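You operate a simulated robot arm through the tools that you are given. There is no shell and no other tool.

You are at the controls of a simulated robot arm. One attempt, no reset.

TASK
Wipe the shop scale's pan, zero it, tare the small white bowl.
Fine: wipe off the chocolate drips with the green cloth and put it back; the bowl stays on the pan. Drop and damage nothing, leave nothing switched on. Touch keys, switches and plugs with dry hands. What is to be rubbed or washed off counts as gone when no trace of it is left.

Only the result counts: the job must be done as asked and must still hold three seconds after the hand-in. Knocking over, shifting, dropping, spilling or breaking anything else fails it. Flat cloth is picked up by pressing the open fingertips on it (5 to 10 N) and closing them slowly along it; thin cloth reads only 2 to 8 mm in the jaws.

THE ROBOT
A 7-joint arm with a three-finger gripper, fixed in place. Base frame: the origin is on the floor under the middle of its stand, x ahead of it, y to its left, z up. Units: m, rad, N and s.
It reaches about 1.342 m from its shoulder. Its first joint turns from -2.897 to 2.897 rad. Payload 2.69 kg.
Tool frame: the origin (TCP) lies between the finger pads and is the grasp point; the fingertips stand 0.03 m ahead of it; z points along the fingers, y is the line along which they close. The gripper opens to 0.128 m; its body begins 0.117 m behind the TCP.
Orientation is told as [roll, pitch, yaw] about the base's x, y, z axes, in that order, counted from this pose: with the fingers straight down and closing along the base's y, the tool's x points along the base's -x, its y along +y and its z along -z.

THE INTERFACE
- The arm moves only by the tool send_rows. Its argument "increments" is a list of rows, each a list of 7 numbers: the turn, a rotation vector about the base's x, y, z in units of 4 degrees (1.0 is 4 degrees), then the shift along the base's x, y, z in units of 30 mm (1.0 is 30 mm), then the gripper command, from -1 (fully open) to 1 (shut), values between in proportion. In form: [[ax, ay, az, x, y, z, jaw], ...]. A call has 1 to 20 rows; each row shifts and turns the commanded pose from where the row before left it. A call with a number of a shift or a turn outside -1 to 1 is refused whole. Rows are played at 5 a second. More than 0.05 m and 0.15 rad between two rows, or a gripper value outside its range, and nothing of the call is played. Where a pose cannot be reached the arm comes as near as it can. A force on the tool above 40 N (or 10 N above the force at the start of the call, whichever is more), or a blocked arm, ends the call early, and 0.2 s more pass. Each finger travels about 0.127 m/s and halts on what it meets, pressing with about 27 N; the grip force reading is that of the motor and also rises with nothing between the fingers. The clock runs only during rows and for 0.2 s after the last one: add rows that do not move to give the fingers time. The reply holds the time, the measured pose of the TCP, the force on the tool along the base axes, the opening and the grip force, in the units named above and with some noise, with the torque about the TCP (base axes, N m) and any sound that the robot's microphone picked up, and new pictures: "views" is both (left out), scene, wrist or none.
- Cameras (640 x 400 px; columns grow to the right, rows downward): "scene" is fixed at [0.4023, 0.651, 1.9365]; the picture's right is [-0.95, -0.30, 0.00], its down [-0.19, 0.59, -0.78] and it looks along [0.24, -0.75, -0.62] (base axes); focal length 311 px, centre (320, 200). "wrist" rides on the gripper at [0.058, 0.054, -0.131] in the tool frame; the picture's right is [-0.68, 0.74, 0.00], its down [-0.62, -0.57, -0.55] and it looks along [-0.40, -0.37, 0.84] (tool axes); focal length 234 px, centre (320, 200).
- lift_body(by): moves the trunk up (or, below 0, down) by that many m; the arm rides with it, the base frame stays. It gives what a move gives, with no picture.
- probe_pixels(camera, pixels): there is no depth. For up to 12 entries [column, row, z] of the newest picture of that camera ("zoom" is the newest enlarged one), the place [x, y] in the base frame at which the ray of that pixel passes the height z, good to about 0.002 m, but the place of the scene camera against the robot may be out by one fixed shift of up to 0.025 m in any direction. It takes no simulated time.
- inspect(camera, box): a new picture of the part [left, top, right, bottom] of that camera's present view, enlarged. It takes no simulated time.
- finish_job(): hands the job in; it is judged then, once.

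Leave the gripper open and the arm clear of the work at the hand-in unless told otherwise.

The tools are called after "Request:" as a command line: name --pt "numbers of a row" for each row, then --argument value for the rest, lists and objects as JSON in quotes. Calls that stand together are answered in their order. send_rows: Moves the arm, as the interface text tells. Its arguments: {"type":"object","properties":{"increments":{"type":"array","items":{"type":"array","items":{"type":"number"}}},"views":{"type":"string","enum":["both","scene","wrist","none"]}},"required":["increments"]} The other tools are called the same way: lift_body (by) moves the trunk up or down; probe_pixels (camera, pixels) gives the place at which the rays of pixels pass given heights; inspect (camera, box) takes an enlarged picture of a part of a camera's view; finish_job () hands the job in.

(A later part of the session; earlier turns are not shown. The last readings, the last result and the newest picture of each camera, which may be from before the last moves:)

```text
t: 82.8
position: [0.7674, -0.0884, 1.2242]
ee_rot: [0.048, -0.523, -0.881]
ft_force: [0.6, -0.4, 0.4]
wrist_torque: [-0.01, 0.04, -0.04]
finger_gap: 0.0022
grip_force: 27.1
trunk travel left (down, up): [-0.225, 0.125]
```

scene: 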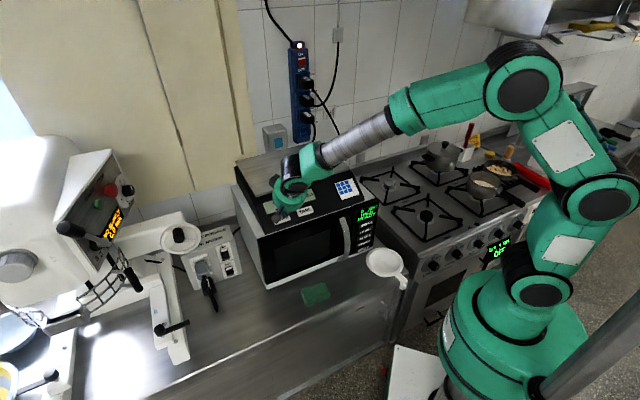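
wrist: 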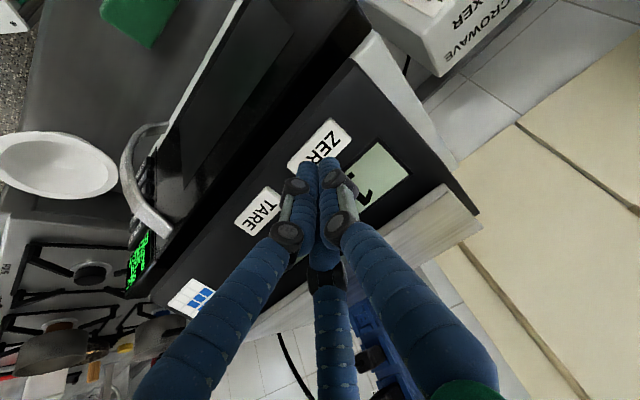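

The tool axis lines up with the ZERO key centre, about (319,148) against (322,145). I'll advance along the tool axis by about 36 mm.

Request:
send_rows --pt "0 0 0 0.12 -0.12 -0.29 1" --pt "0 0 0 0.12 -0.12 -0.29 1" --pt "0 0 0 0.12 -0.12 -0.29 1" --pt "0 0 0 0.07 -0.07 -0.17 1" --pt "0 0 0 0 0 0 1"

```text
t: 84.0
position: [0.7783, -0.1029, 1.1946]
ee_rot: [0.049, -0.52, -0.881]
ft_force: [0.0, -0.5, 0.3]
wrist_torque: [0.0, 0.04, 0.0]
finger_gap: 0.002
grip_force: 27.1
trunk travel left (down, up): [-0.225, 0.125]
```

scene: 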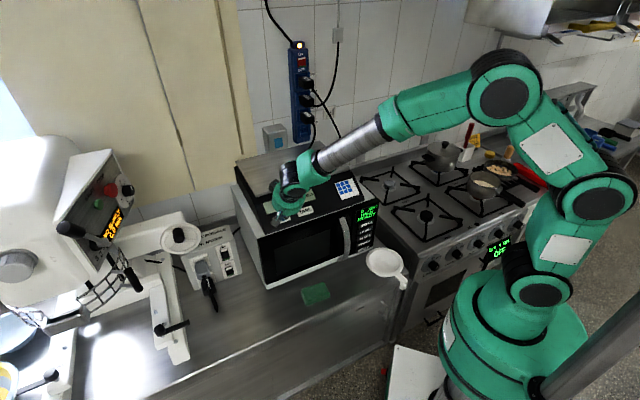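
wrist: 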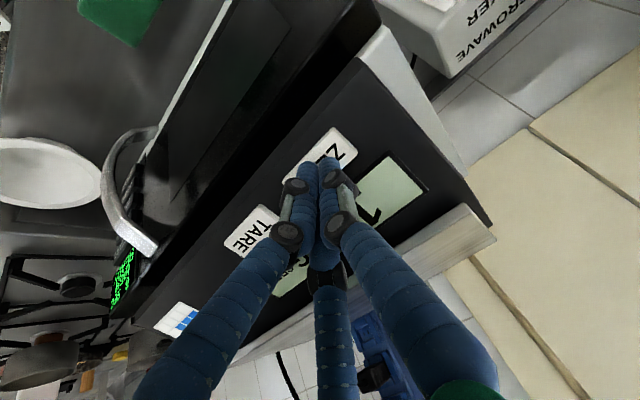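

Request:
send_rows --pt "0 0 0 0.024 -0.024 -0.058 1" --pt "0 0 0 0.024 -0.024 -0.058 1" --pt "0 0 0 0.024 -0.024 -0.058 1" --pt "0 0 0 0.024 -0.024 -0.058 1" --pt "0 0 0 0 0 0 1"

Request:
inspect --camera "wrist" --box '[240, 90, 440, 250]'

```text
t: 85.2
position: [0.781, -0.1043, 1.1877]
ee_rot: [0.049, -0.522, -0.881]
ft_force: [-0.1, -0.3, 0.3]
wrist_torque: [0.03, -0.02, -0.06]
finger_gap: 0.0023
grip_force: 27.1
trunk travel left (down, up): [-0.225, 0.125]
```

scene: 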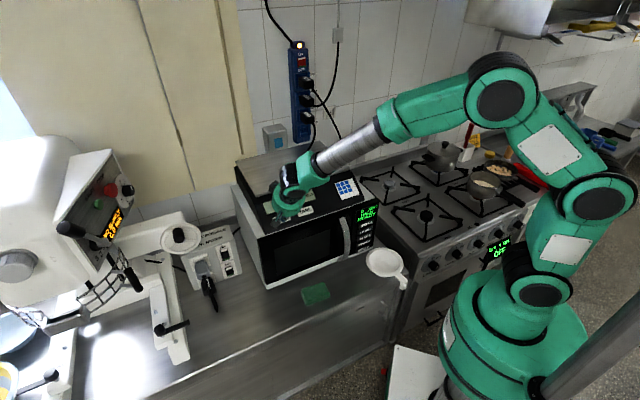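
wrist: 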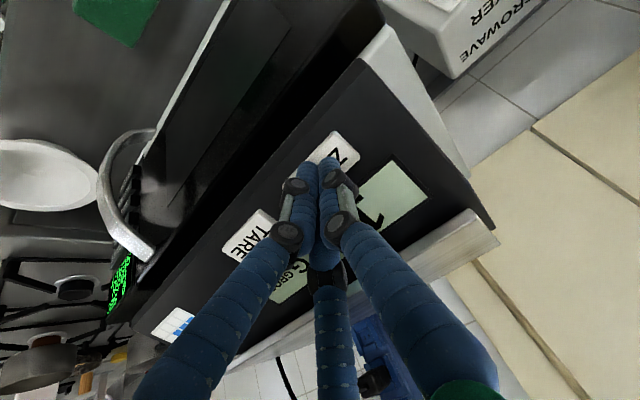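

```text
2.50 times, centred on (340, 170) of wrist
```

zoom: 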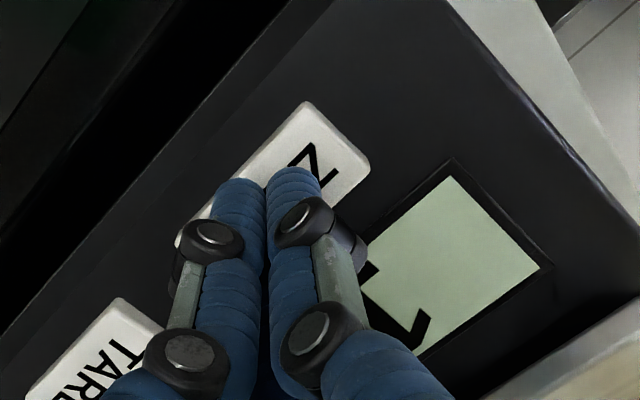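

The tips are over the ZERO key with no contact yet. Continuing in 2 mm steps.

Request:
send_rows --pt "0 0 0 0.024 -0.024 -0.058 1" --pt "0 0 0 0.024 -0.024 -0.058 1" --pt "0 0 0 0 0 0 1" --views "none"

Request:
send_rows --pt "0 0 0 0.024 -0.024 -0.058 1" --pt "0 0 0 0 0 0 1" --views "none"

```text
t: 86.0
position: [0.7814, -0.1057, 1.1831]
ee_rot: [0.048, -0.522, -0.882]
ft_force: [-0.9, -0.2, 1.1]
wrist_torque: [-0.03, 0.03, -0.01]
finger_gap: 0.002
grip_force: 27.3
trunk travel left (down, up): [-0.225, 0.125]
heard: click
```

```text
t: 86.6
position: [0.7823, -0.1064, 1.1815]
ee_rot: [0.049, -0.522, -0.883]
ft_force: [0.5, 1.5, 2.7]
wrist_torque: [-0.08, -0.07, 0.03]
finger_gap: 0.0021
grip_force: 26.5
trunk travel left (down, up): [-0.225, 0.125]
```

I heard a click, so the key is pressed. I'll back straight off along the tool axis and read the display.

Request:
send_rows --pt "0 0 0 -0.12 0.12 0.29 1" --pt "0 0 0 -0.12 0.12 0.29 1" --pt "0 0 0 -0.24 0.24 0.58 1" --pt "0 0 0 -0.3 0.3 0.7 1" --pt "0 0 0 -0.3 0.3 0.7 1" --pt "0 0 0 0 0 0 1"

Request:
inspect --camera "scene" --box '[230, 140, 370, 240]'

```text
t: 88.0
position: [0.7499, -0.0743, 1.2578]
ee_rot: [0.047, -0.521, -0.882]
ft_force: [0.2, 0.3, 0.2]
wrist_torque: [-0.04, -0.02, 0.0]
finger_gap: 0.0021
grip_force: 26.9
trunk travel left (down, up): [-0.225, 0.125]
```

scene: 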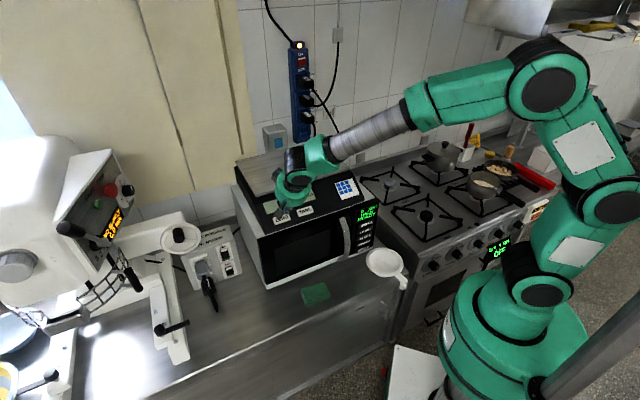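
wrist: 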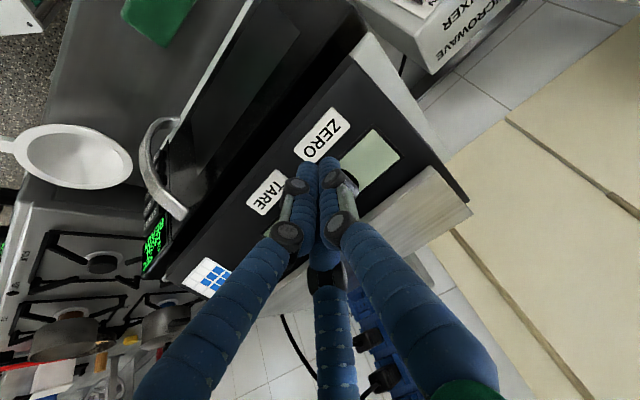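

```text
4.00 times, centred on (300, 190) of scene
```

zoom: 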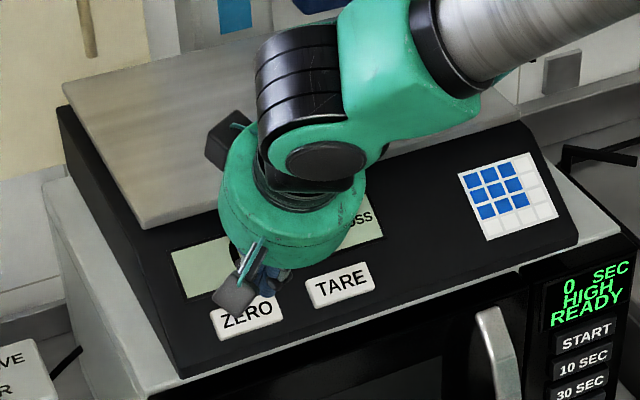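

The wrist hides the display, so I'll move back, untilt, and open up while heading toward the bowl side for a look.

Request:
send_rows --pt "0 0 0 -0.5 0.5 0.8 1" --pt "0 0 0 -0.5 0.5 0.8 1" --pt "0.707 0.707 0 -0.5 0.5 0.8 1" --pt "0.707 0.707 0 -0.5 0.5 0.6 1" --pt "0.707 0.707 0 -0.5 0.2 0.6 0.5" --pt "0.707 0.707 0 -0.7 0 0.5 0" --pt "0.707 0.707 0 -0.7 -0.3 0 -0.5" --pt "0.707 0.707 0 -0.7 -0.5 0 -1" --pt "0.707 0.707 0 -0.7 -0.5 0 -1" --pt "0.354 0.354 0 -0.7 -0.5 0 -1" --pt "0 0 0 0 0 0 -1"

Request:
inspect --camera "scene" --box '[230, 140, 370, 240]'

```text
t: 90.4
position: [0.5693, -0.0629, 1.3809]
ee_rot: [0.0, 0.0, -0.867]
ft_force: [-0.3, -0.7, 0.5]
wrist_torque: [0.02, -0.06, -0.01]
finger_gap: 0.1281
grip_force: 0.1
trunk travel left (down, up): [-0.225, 0.125]
```

scene: 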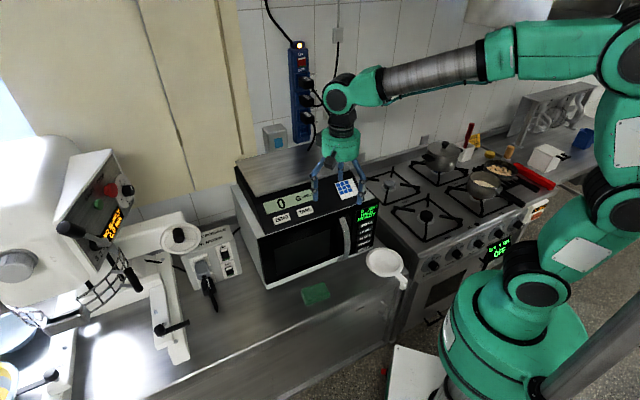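
wrist: 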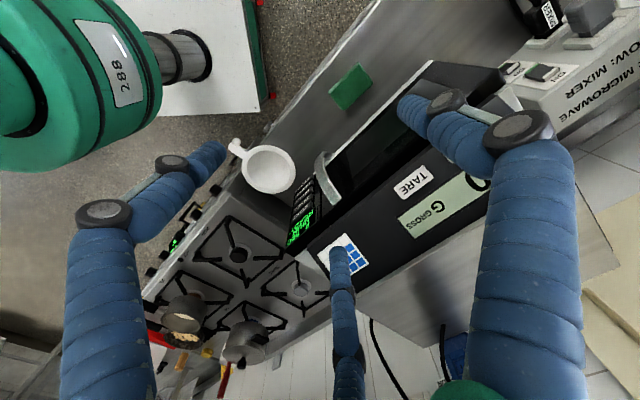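

```text
4.00 times, centred on (300, 190) of scene
```

zoom: 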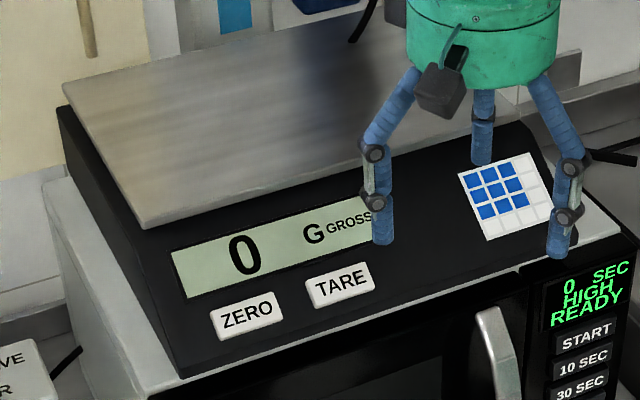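

The display now reads 0 G GROSS. Next is the bowl. I'll move above it for a close look at its rim, depth and handle.

Request:
send_rows --pt "0 0 0 -0.62 -0.5 -0.5 -1" --pt "0 0 0 -0.62 -0.78 -0.96 -1" --pt "0 0 0 -0.62 -0.78 -0.96 -1" --pt "0 0 0 -0.62 -0.78 -0.96 -1" --pt "0 0 0 -0.62 -0.78 -0.96 -1" --pt "0 0 0 -0.62 -0.78 -0.96 -1" --pt "0 0 0 -0.62 -0.78 -0.96 -1" --pt "0 0 0 -0.62 -0.78 -0.96 -1" --pt "0 0 0 0 0 0 -1"

Request:
inspect --camera "wrist" --box '[200, 50, 440, 230]'

```text
t: 92.4
position: [0.4223, -0.2417, 1.1665]
ee_rot: [0.001, 0.001, -0.867]
ft_force: [0.0, -0.4, 0.2]
wrist_torque: [0.03, -0.01, -0.01]
finger_gap: 0.1279
grip_force: 0.1
trunk travel left (down, up): [-0.225, 0.125]
```

scene: 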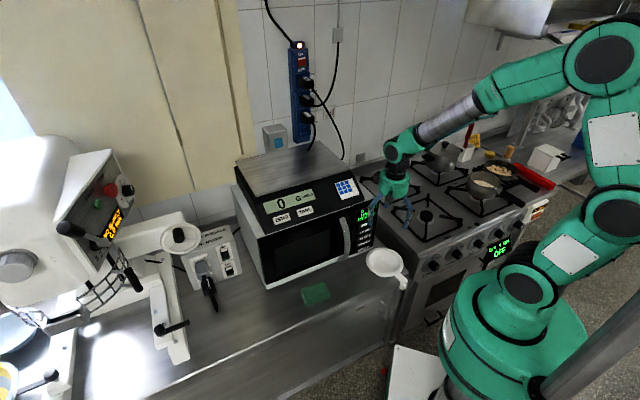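
wrist: 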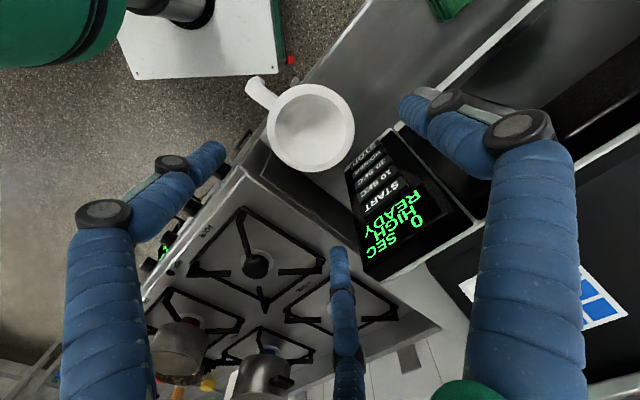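

```text
2.22 times, centred on (320, 140) of wrist
```

zoom: 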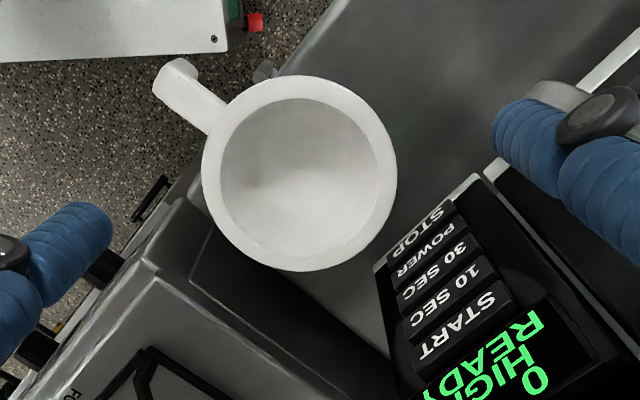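

The bowl's rim is about 16 cm across, too wide to enclose, with a handle toward the robot. The best grip looks to be one finger inside the rim at the handle side, with the other two outside straddling the handle. I'll measure the rim, handle and heights first.

Request:
probe_pixels --camera "zoom" --pixels '[[300, 173, 0.855], [300, 173, 0.84], [215, 112, 0.85], [182, 82, 0.85], [203, 175, 0.855], [397, 172, 0.855], [300, 75, 0.855], [300, 271, 0.855], [172, 60, 0.85], [155, 88, 0.85]]'

Request:
inspect --camera "wrist" --box '[240, 70, 360, 180]'

Request:
inspect --camera "scene" --box '[360, 240, 415, 295]'

```text
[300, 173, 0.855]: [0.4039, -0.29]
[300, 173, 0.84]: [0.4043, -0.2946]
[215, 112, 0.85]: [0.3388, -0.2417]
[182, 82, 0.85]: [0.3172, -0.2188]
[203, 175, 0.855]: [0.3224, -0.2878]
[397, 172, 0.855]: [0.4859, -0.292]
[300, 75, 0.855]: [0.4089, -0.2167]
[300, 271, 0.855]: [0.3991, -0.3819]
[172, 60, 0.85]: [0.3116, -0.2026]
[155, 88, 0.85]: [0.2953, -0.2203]
```

```text
3.64 times, centred on (300, 125) of wrist
```

zoom: 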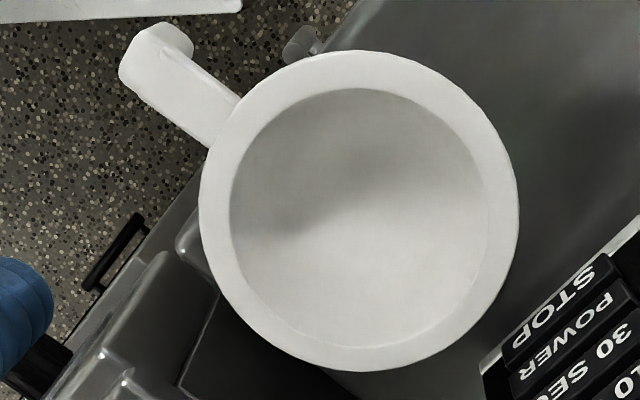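

```text
7.27 times, centred on (388, 268) of scene
```

zoom: 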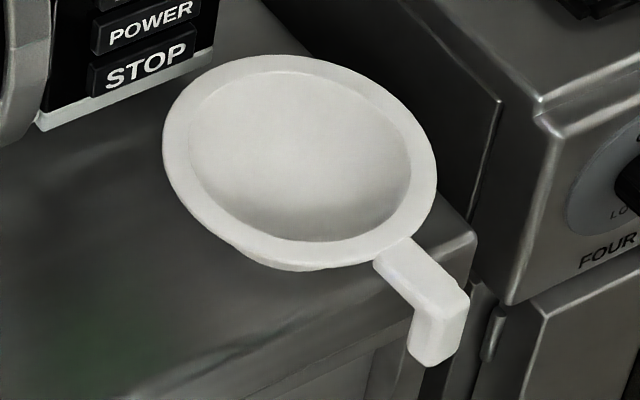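

Request:
probe_pixels --camera "wrist" --pixels '[[263, 136, 0.9], [263, 136, 0.85], [263, 136, 0.8], [255, 165, 0.9], [255, 165, 0.85], [235, 175, 0.9], [300, 180, 0.9], [311, 158, 0.8], [326, 100, 0.79]]'

Request:
probe_pixels --camera "scene" --pixels '[[418, 254, 0.8], [418, 254, 0.85], [418, 254, 0.9], [409, 273, 0.79]]'

```text
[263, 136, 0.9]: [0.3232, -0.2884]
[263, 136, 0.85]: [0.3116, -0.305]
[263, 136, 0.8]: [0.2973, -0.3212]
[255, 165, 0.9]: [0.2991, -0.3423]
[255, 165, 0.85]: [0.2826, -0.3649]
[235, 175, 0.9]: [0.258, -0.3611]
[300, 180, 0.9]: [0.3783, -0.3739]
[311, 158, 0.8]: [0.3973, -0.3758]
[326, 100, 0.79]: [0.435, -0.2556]
```

```text
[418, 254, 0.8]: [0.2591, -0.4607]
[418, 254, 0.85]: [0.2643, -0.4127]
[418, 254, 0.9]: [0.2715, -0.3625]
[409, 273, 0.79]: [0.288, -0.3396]
```

Measured so far:
- Bowl centre about (0.404,-0.297), rim radius 0.082.
- Handle direction about 139°.
- Stove top (z≈0.88) is clear of the planned grasp.

I'll turn the gripper to about −131° while moving above the handle-side rim, still high.

Request:
send_rows --pt "0 0 -1 -0.2 0 0 -1" --pt "0 0 -1 -0.2 0 0 -1" --pt "0 0 -1 -0.2 0 0 -1" --pt "0 0 -1 -0.2 0 0 -1" --pt "0 0 -1 -0.2 0 0 -1" --pt "0 0 -1 -0.2 0 0 -1" --pt "0 0 -1 -0.2 0 0 -1" --pt "0 0 -1 -0.2 0 0 -1" --pt "0 0 -1 -0.2 0 0 -1" --pt "0 0 -1 -0.2 0 0 -1" --pt "0 0 -1 -0.2 0 0 -1" --pt "0 0 -1 -0.2 0 0 -1" --pt "0 0 -1 -0.2 0 0 -1" --pt "0 0 -1 -0.1 0 0 -1" --pt "0 0 -1 0 0 0 -1" --pt "0 0 -1 0 0 0 -1" --pt "0 0 -1 0 0 0 -1" --pt "0 0 -1 0 0 0 -1" --pt "0 0 -1 0 0 0 -1" --pt "0 0 -1 0 0 0 -1"

```text
t: 96.6
position: [0.3407, -0.2413, 1.1649]
ee_rot: [0.0, 0.0, -2.265]
ft_force: [0.6, -0.4, 0.8]
wrist_torque: [-0.02, -0.02, -0.01]
finger_gap: 0.1282
grip_force: 0.1
trunk travel left (down, up): [-0.225, 0.125]
```

scene: 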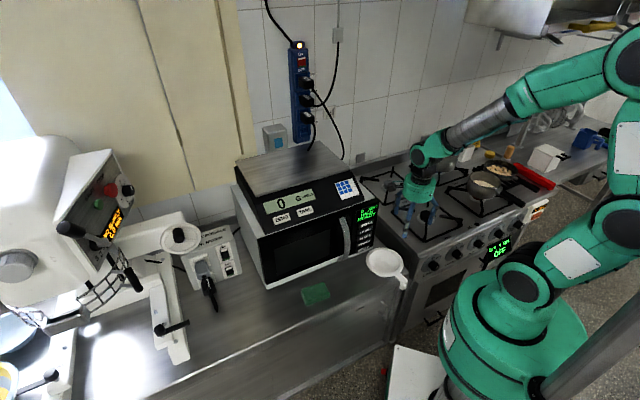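
wrist: 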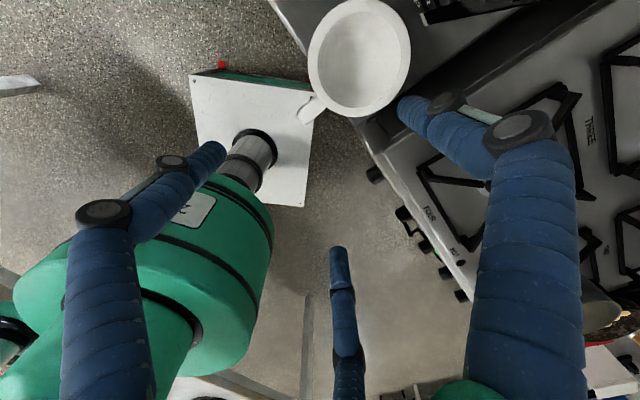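

Request:
inspect --camera "wrist" --box '[270, 0, 430, 130]'

Request:
probe_pixels --camera "wrist" --pixels '[[307, 58, 0.855], [411, 58, 0.855], [359, 117, 0.855], [359, 1, 0.855], [305, 112, 0.85], [319, 100, 0.855]]'

```text
3.08 times, centred on (350, 65) of wrist
```

zoom: 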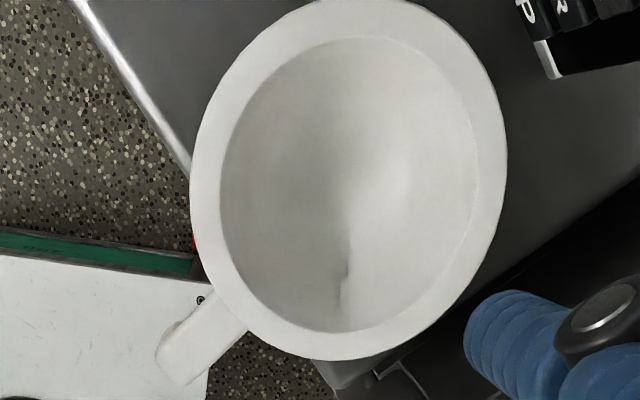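

```text
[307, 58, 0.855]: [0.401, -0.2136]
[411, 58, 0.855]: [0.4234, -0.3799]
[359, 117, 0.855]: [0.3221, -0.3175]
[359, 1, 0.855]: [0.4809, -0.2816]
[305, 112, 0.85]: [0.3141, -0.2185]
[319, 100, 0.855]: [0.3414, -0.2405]
```

The tool axis points right at the handle–rim junction and the bowl centre is confirmed at about (0.4025,-0.297). I'll narrow the jaws to about 9 cm and descend to just above the rim.

Request:
send_rows --pt "0 0 0 0 0 -1 -0.8" --pt "0 0 0 0 0 -1 -0.6" --pt "0 0 0 0 0 -1 -0.4" --pt "0 0 0 0 0 -1 -0.4" --pt "0 0 0 0 0 -1 -0.4" --pt "0 0 0 0 0 -1 -0.4" --pt "0 0 0 0 0 -1 -0.4" --pt "0 0 0 0 0 -1 -0.4" --pt "0 0 0 0 0 -0.2 -0.4" --pt "0 0 0 0 0 0 -0.4"

Request:
inspect --camera "wrist" --box '[200, 0, 440, 250]'

Request:
inspect --camera "scene" --box '[350, 200, 450, 310]'

```text
t: 98.8
position: [0.3404, -0.2416, 0.9184]
ee_rot: [-0.001, 0.001, -2.266]
ft_force: [-0.7, -0.2, 0.4]
wrist_torque: [0.0, 0.03, -0.02]
finger_gap: 0.0898
grip_force: 0.0
trunk travel left (down, up): [-0.225, 0.125]
```

scene: 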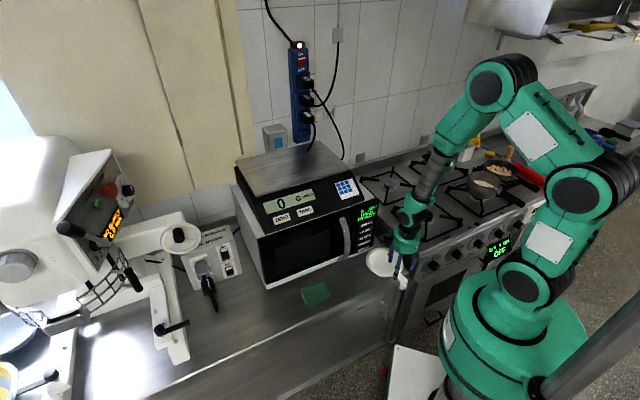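
wrist: 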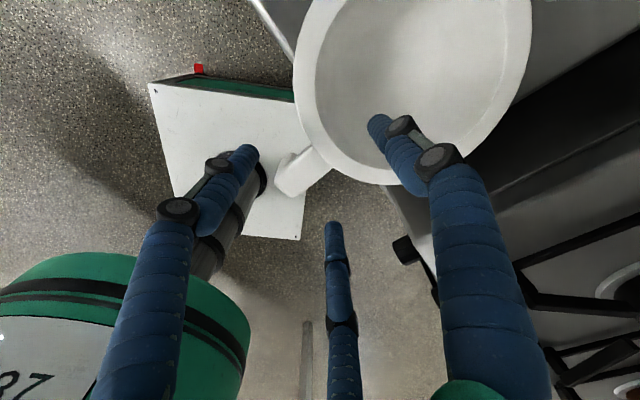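

```text
1.60 times, centred on (320, 125) of wrist
```

zoom: 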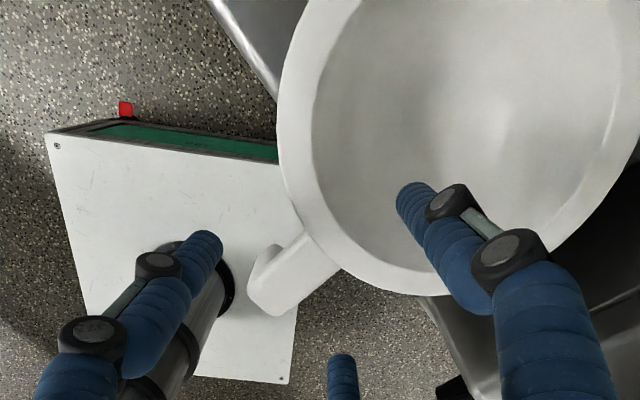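

```text
3.64 times, centred on (400, 255) of scene
```

zoom: 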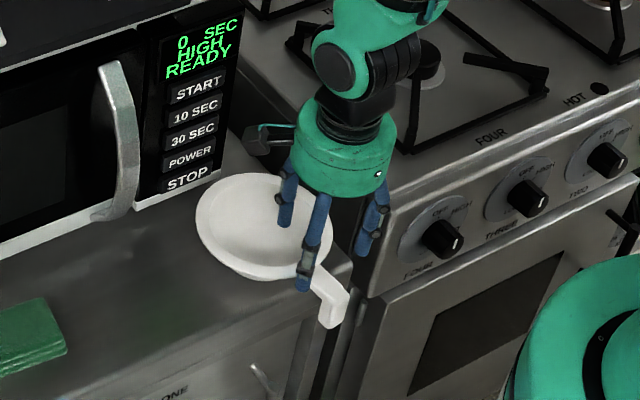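

The alignment is good: thumb finger inside the bowl, the other two straddling the handle. I'll descend about 48 mm so the tips sit 1.5 cm below the rim.

Request:
send_rows --pt "0 0 0 0 0 -0.5 -0.4" --pt "0 0 0 0 0 -0.4 -0.4" --pt "0 0 0 0 0 -0.3 -0.4" --pt "0 0 0 0 0 -0.2 -0.4" --pt "0 0 0 0 0 -0.2 -0.4" --pt "0 0 0 0 0 0 -0.4"

Request:
inspect --camera "wrist" --box '[200, 20, 440, 270]'

Request:
inspect --camera "scene" --box '[360, 210, 440, 300]'

```text
t: 100.2
position: [0.3401, -0.241, 0.8714]
ee_rot: [-0.001, -0.001, -2.266]
ft_force: [-0.4, 0.4, -1.3]
wrist_torque: [0.0, 0.0, 0.02]
finger_gap: 0.0894
grip_force: 0.0
trunk travel left (down, up): [-0.225, 0.125]
```

scene: 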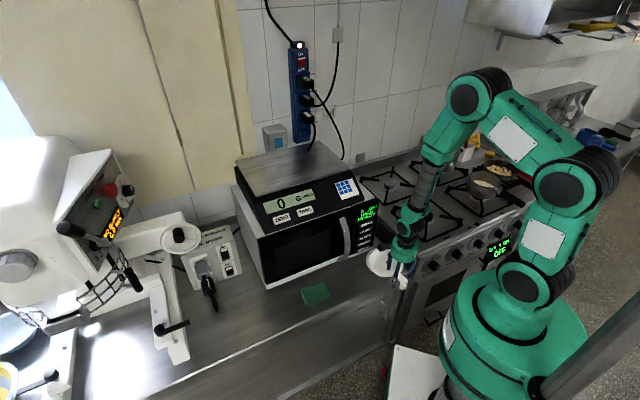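
wrist: 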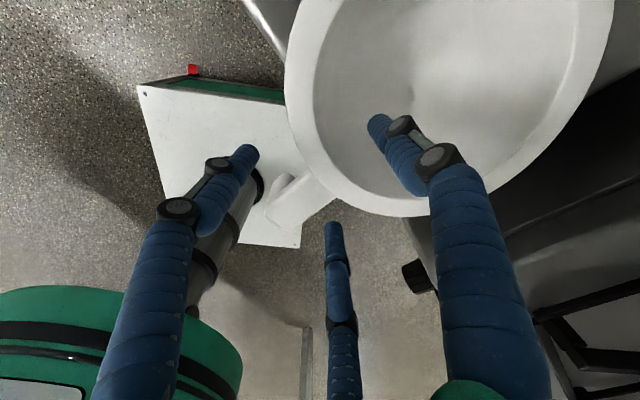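

```text
1.60 times, centred on (320, 145) of wrist
```

zoom: 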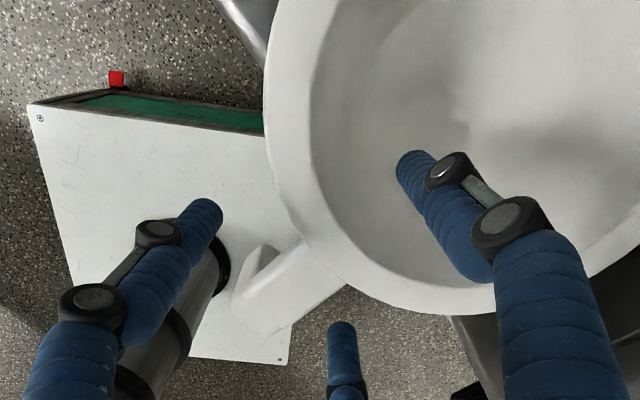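

```text
4.44 times, centred on (400, 255) of scene
```

zoom: 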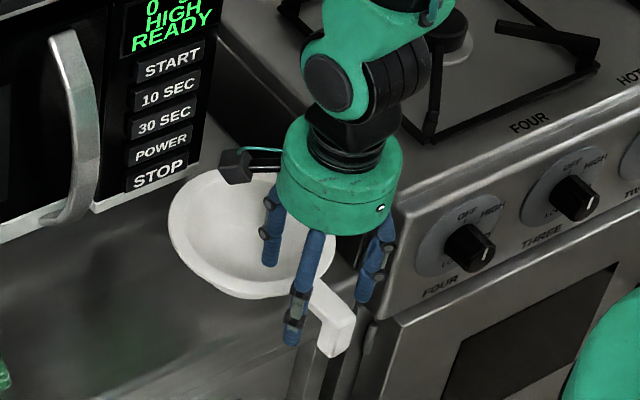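

Positions look right. Closing slowly while watching the forces.

Request:
send_rows --pt "0 0 0 0 0 0 -0.3" --pt "0 0 0 0 0 0 -0.1" --pt "0 0 0 0 0 0 0.1" --pt "0 0 0 0 0 0 0.25" --pt "0 0 0 0 0 0 0.4" --pt "0 0 0 0 0 0 0.5" --pt "0 0 0 0 0 0 0.6" --pt "0 0 0 0 0 0 0.6"

Request:
inspect --camera "wrist" --box '[200, 20, 440, 270]'

Request:
inspect --camera "scene" --box '[360, 210, 440, 300]'

```text
t: 102.0
position: [0.3402, -0.2413, 0.8704]
ee_rot: [-0.001, -0.001, -2.265]
ft_force: [0.5, -1.1, 8.2]
wrist_torque: [-0.49, -0.64, -0.1]
finger_gap: 0.0361
grip_force: 26.6
trunk travel left (down, up): [-0.225, 0.125]
```

scene: 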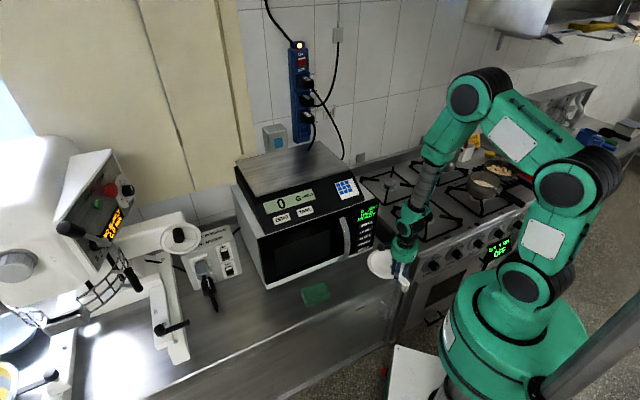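
wrist: 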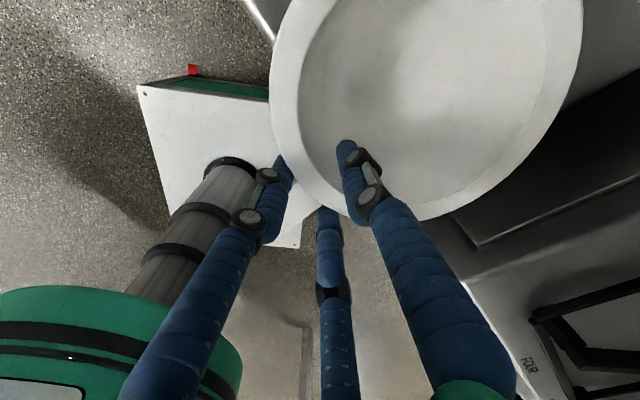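

```text
1.60 times, centred on (320, 145) of wrist
```

zoom: 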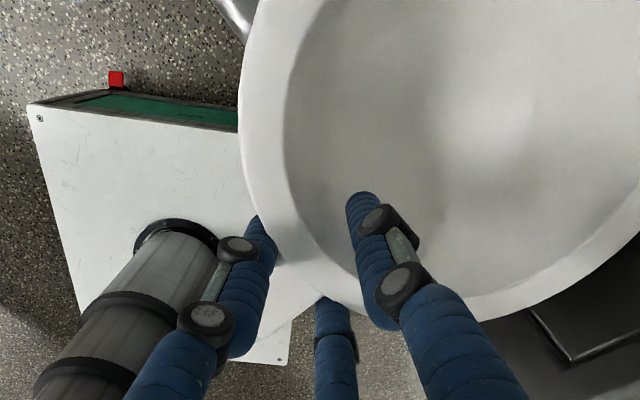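

```text
4.44 times, centred on (400, 255) of scene
```

zoom: 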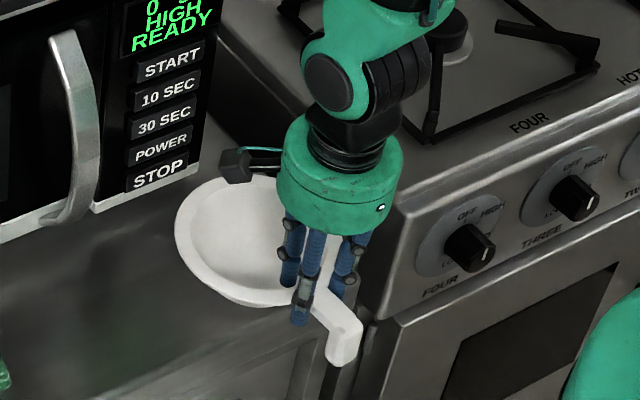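

Gripped: gap 36 mm, 27 N. There is about 8 N of vertical load, so the bowl is slightly pressed down. I'll lift very gently and watch for slip.

Request:
send_rows --pt "0 0 0 0 0 0 0.8" --pt "0 0 0 0 0 0.1 1" --pt "0 0 0 0 0 0.1 1" --pt "0 0 0 0 0 0.1 1" --pt "0 0 0 0 0 0 1"

Request:
inspect --camera "wrist" --box '[200, 20, 440, 270]'

Request:
inspect --camera "scene" --box '[360, 210, 440, 300]'

```text
t: 103.2
position: [0.339, -0.2422, 0.8812]
ee_rot: [-0.001, 0.001, -2.265]
ft_force: [0.1, -0.3, -1.7]
wrist_torque: [0.1, 0.07, 0.03]
finger_gap: 0.0335
grip_force: 27.3
trunk travel left (down, up): [-0.225, 0.125]
```

scene: 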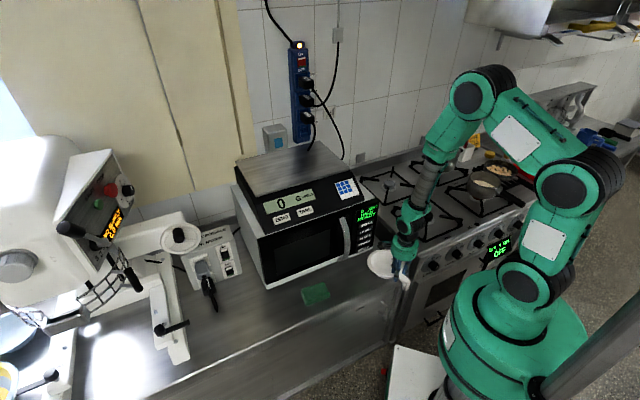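
wrist: 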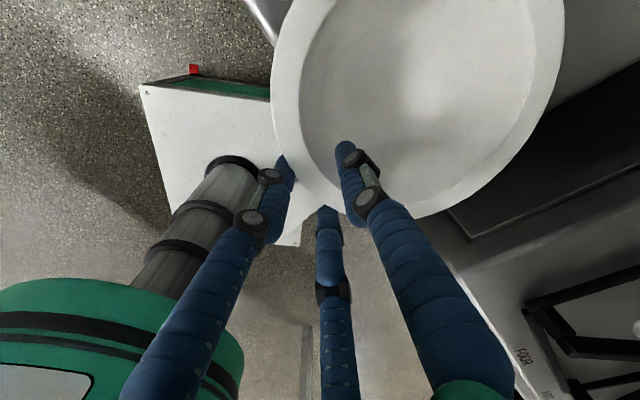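

```text
1.60 times, centred on (320, 145) of wrist
```

zoom: 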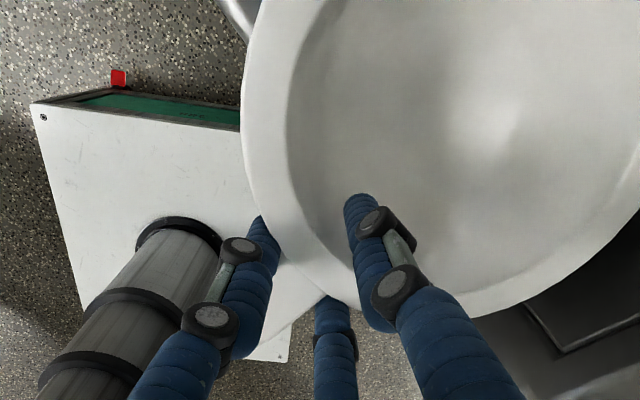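

```text
4.44 times, centred on (400, 255) of scene
```

zoom: 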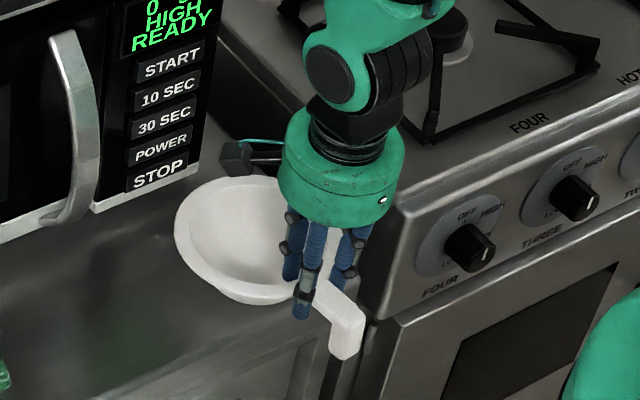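

Request:
send_rows --pt "0 0 0 0 0 0.15 1" --pt "0 0 0 0 0 0.15 1" --pt "0 0 0 0 0 0.2 1" --pt "0 0 0 0 0 0.2 1" --pt "0 0 0 0 0 0 1"

Request:
inspect --camera "scene" --box '[360, 210, 440, 300]'

```text
t: 104.4
position: [0.339, -0.2419, 0.9009]
ee_rot: [-0.002, 0.002, -2.268]
ft_force: [-1.4, -0.9, -0.7]
wrist_torque: [0.03, 0.05, 0.03]
finger_gap: 0.0332
grip_force: 27.2
trunk travel left (down, up): [-0.225, 0.125]
```

scene: 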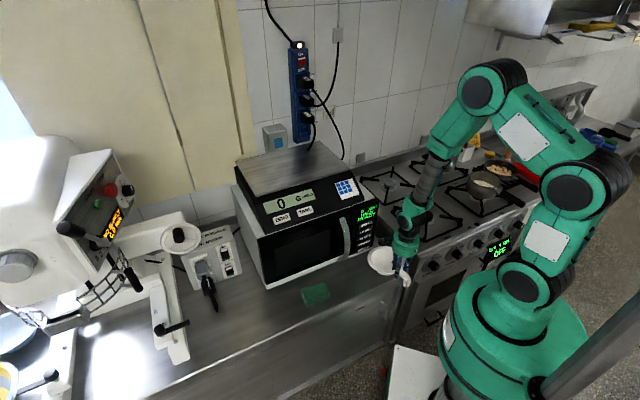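
wrist: 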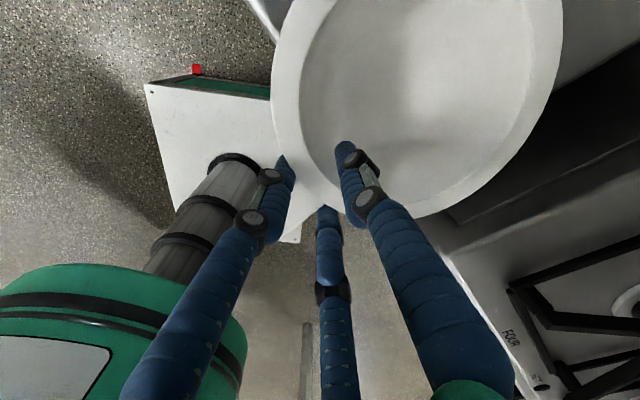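

```text
4.44 times, centred on (400, 255) of scene
```

zoom: 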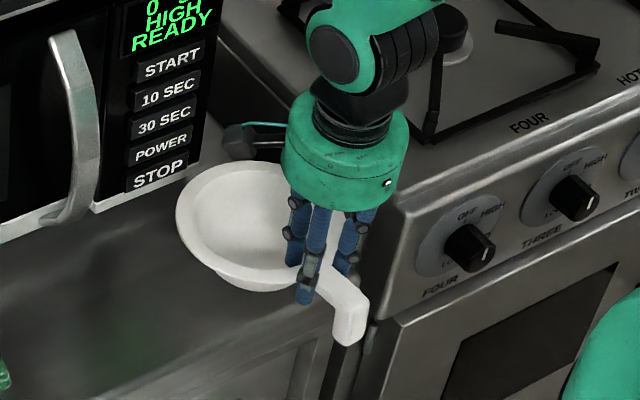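

The bowl is off the counter, held firmly with only a slight tilt. I'll lift it slowly and ease back from the microwave front.

Request:
send_rows --pt "0 0 0 -0.1 0.1 0.3 1" --pt "0 0 0 -0.15 0.15 0.5 1" --pt "0 0 0 -0.15 0.15 0.7 1" --pt "0 0 0 -0.15 0.15 0.8 1" --pt "0 0 0 -0.15 0.15 0.8 1" --pt "0 0 0 0 0 0.8 1" --pt "0 0 0 0 0 0.8 1" --pt "0 0 0 0 0 0.8 1" --pt "0 0 0 0 0 0.8 1" --pt "0 0 0 0 0 0.8 1" --pt "0 0 0 0 0 0.8 1" --pt "0 0 0 0 0 0.8 1" --pt "0 0 0 0 0 0.8 1" --pt "0 0 0 0 0 0.8 1" --pt "0 0 0 0 0 0.8 1" --pt "0 0 0 0 0 0.8 1" --pt "0 0 0 0 0 0.8 1" --pt "0 0 0 0 0 0.8 1" --pt "0 0 0 0 0 0.5 1" --pt "0 0 0 0 0 0 1"

```text
t: 108.6
position: [0.3181, -0.2206, 1.32]
ee_rot: [0.0, 0.001, -2.265]
ft_force: [-0.4, -0.3, -1.0]
wrist_torque: [0.03, 0.04, -0.01]
finger_gap: 0.0329
grip_force: 26.8
trunk travel left (down, up): [-0.225, 0.125]
```

scene: 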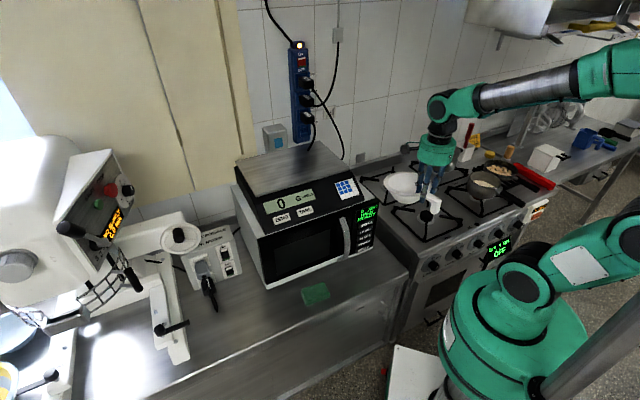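
wrist: 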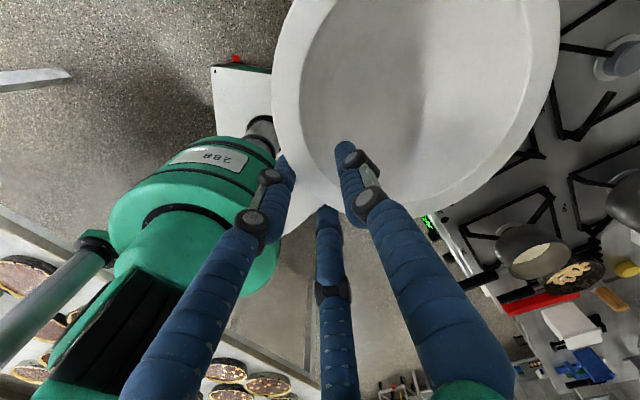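

Request:
inspect --camera "scene" --box '[370, 120, 470, 240]'

Request:
inspect --camera "wrist" --box '[240, 0, 600, 225]'

```text
3.33 times, centred on (420, 180) of scene
```

zoom: 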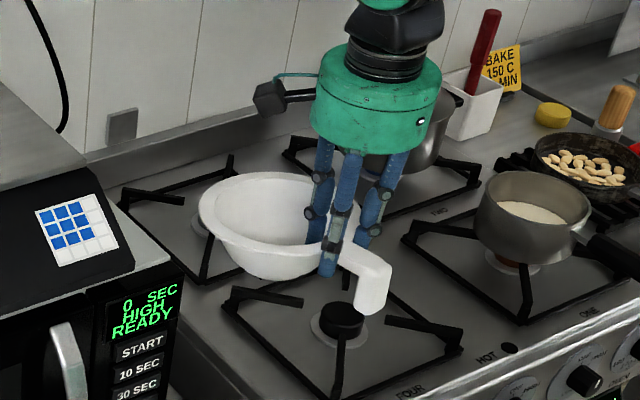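

```text
1.78 times, centred on (420, 112) of wrist
```

zoom: 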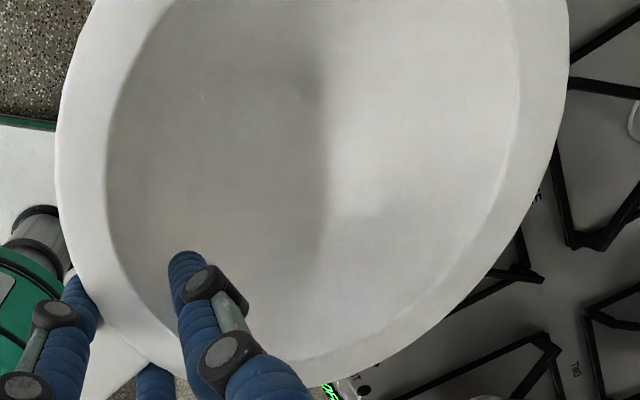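

The bowl hangs level and secure. I'll raise it a little more, then carry it over the scale toward the middle of the pan.

Request:
send_rows --pt "0 0 0 0 0 0.5 1" --pt "0 0 0 0.1 0 0.8 1" --pt "0 0 0 0.3 -0.05 0.6 1" --pt "0 0 0 0.5 -0.08 0.2 1" --pt "0 0 0 0.8 -0.13 0 1" --pt "0 0 0 0.9 -0.15 0 1" --pt "0 0 0 0.9 -0.15 0 1" --pt "0 0 0 0.9 -0.15 0 1" --pt "0 0 0 0.9 -0.15 0 1" --pt "0 0 0 0.9 -0.15 0 1" --pt "0 0 0 0.9 -0.15 0 1" --pt "0 0 0 0.9 -0.15 0 1" --pt "0 0 0 0.9 -0.15 0 1" --pt "0 0 0 0.6 -0.1 0 1" --pt "0 0 0 0.3 -0.05 0 1" --pt "0 0 0 0 0 0 1"

```text
t: 112.0
position: [0.6141, -0.2691, 1.3834]
ee_rot: [0.0, 0.0, -2.265]
ft_force: [-0.1, -0.5, -0.7]
wrist_torque: [0.07, 0.09, 0.0]
finger_gap: 0.033
grip_force: 27.4
trunk travel left (down, up): [-0.225, 0.125]
```

scene: 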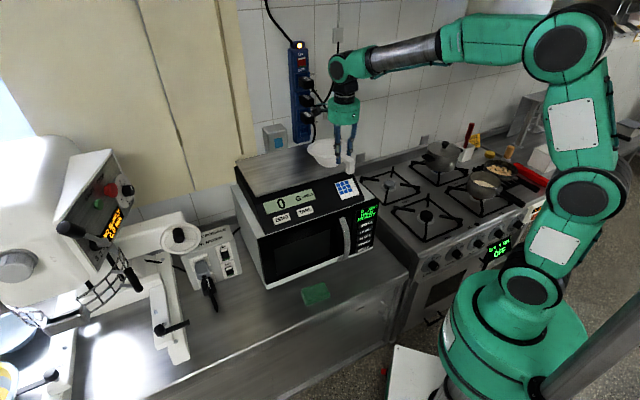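
wrist: 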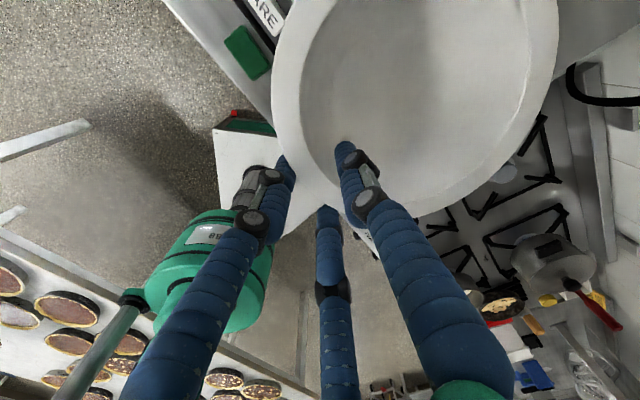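

Request:
send_rows --pt "0 0 0 0.5 -0.08 0 1" --pt "0 0 0 0.8 -0.14 0 1" --pt "0 0 0 0.9 -0.16 0 1" --pt "0 0 0 0.9 -0.16 0 1" --pt "0 0 0 0.9 -0.16 0 1" --pt "0 0 0 0.9 -0.16 0 1" --pt "0 0 0 0.8 -0.14 0 1" --pt "0 0 0 0.45 -0.08 0 1" --pt "0 0 0 0.15 0 0 1" --pt "0 0 0 0 0 0 1"

Request:
inspect --camera "scene" --box '[230, 90, 370, 220]'

```text
t: 114.2
position: [0.8027, -0.3023, 1.3843]
ee_rot: [0.0, 0.002, -2.267]
ft_force: [0.7, -0.1, -1.9]
wrist_torque: [0.07, 0.03, 0.04]
finger_gap: 0.0329
grip_force: 26.8
trunk travel left (down, up): [-0.225, 0.125]
```

scene: 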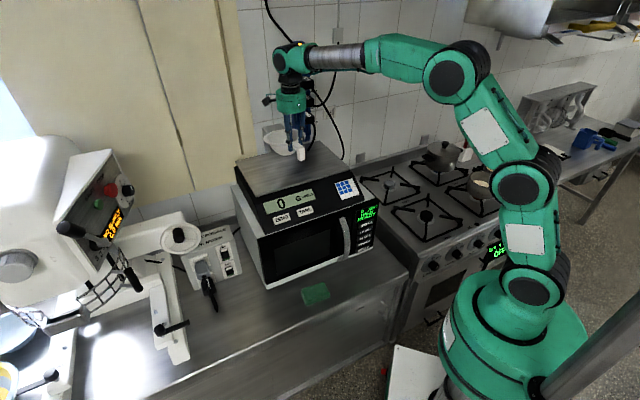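
wrist: 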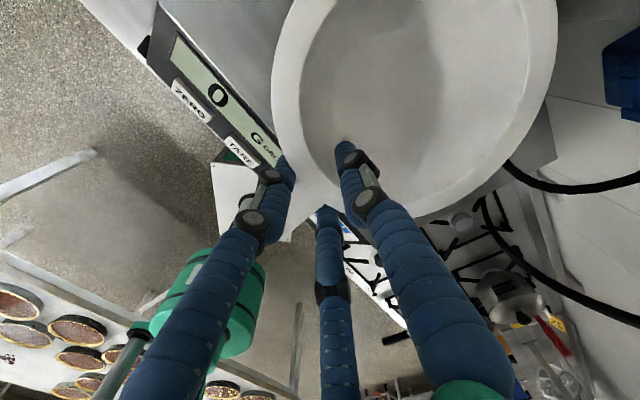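

```text
3.08 times, centred on (300, 155) of scene
```

zoom: 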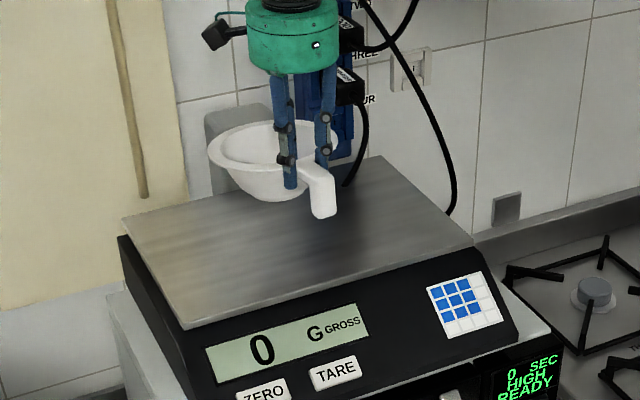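

The bowl is over the pan, clear of the hanging cord. Lowering toward the pan.

Request:
send_rows --pt "0 0 0 0 0 -0.5 1" --pt "0 0 0 0 0 -0.6 1" --pt "0 0 0 0 0 -0.4 1" --pt "0 0 0 0 0 -0.2 1" --pt "0 0 0 0 0 0 1"

Request:
inspect --camera "scene" --box '[230, 90, 370, 220]'

```text
t: 115.4
position: [0.8014, -0.3038, 1.3331]
ee_rot: [0.001, 0.001, -2.265]
ft_force: [-0.1, 0.4, -1.7]
wrist_torque: [0.04, 0.03, -0.01]
finger_gap: 0.033
grip_force: 26.5
trunk travel left (down, up): [-0.225, 0.125]
```

scene: 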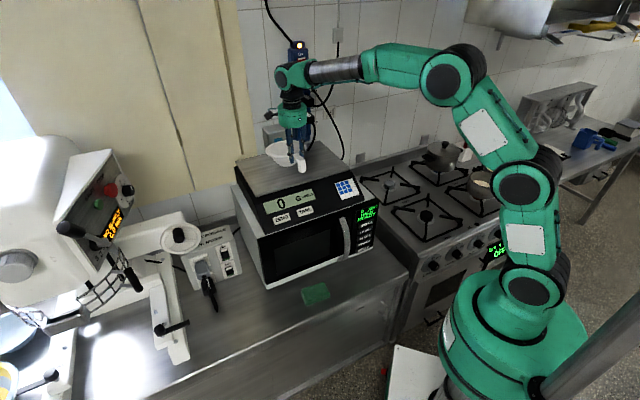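
wrist: 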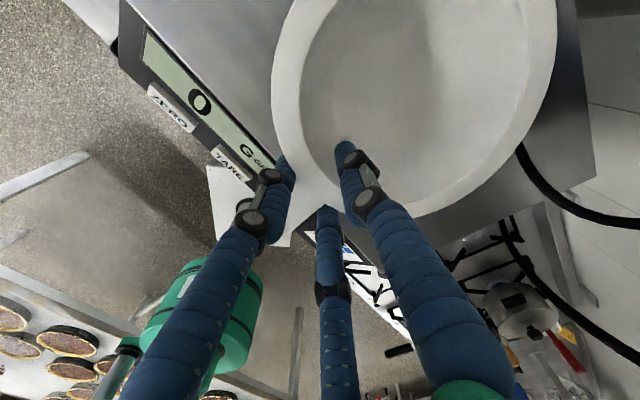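

```text
3.08 times, centred on (300, 155) of scene
```

zoom: 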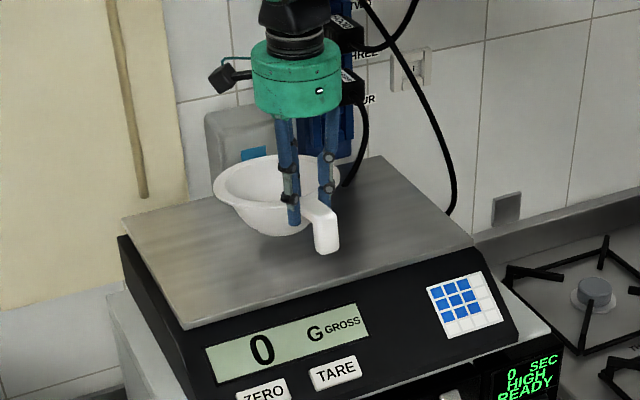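

Request:
send_rows --pt "0 0 0 0 0 -0.2 1" --pt "0 0 0 0 0 -0.15 1" --pt "0 0 0 0 0 0 1" --views "none"

Request:
inspect --camera "scene" --box '[230, 130, 370, 220]'

```text
t: 116.2
position: [0.8027, -0.3023, 1.3216]
ee_rot: [0.0, 0.0, -2.267]
ft_force: [0.7, -0.1, -1.1]
wrist_torque: [0.07, 0.05, 0.03]
finger_gap: 0.0328
grip_force: 26.7
trunk travel left (down, up): [-0.225, 0.125]
```

```text
4.44 times, centred on (300, 175) of scene
```

zoom: 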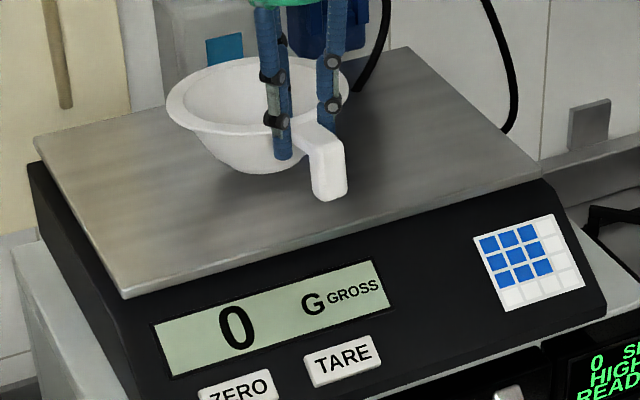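

Request:
send_rows --pt "0 0 0 0 0 -0.1 1" --pt "0 0 0 0 0 -0.1 1" --pt "0 0 0 0 0 0 1" --views "none"

Request:
inspect --camera "scene" --box '[230, 130, 370, 220]'

```text
t: 117.0
position: [0.8019, -0.301, 1.314]
ee_rot: [-0.001, 0.001, -2.266]
ft_force: [0.3, -0.1, -1.3]
wrist_torque: [0.03, 0.06, 0.03]
finger_gap: 0.0328
grip_force: 27.2
trunk travel left (down, up): [-0.225, 0.125]
```

```text
4.44 times, centred on (300, 175) of scene
```

zoom: 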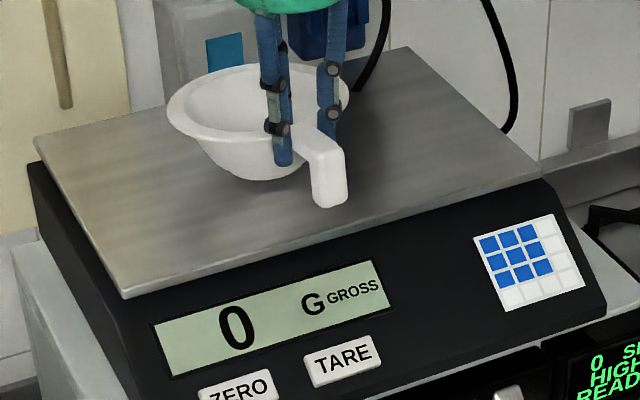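

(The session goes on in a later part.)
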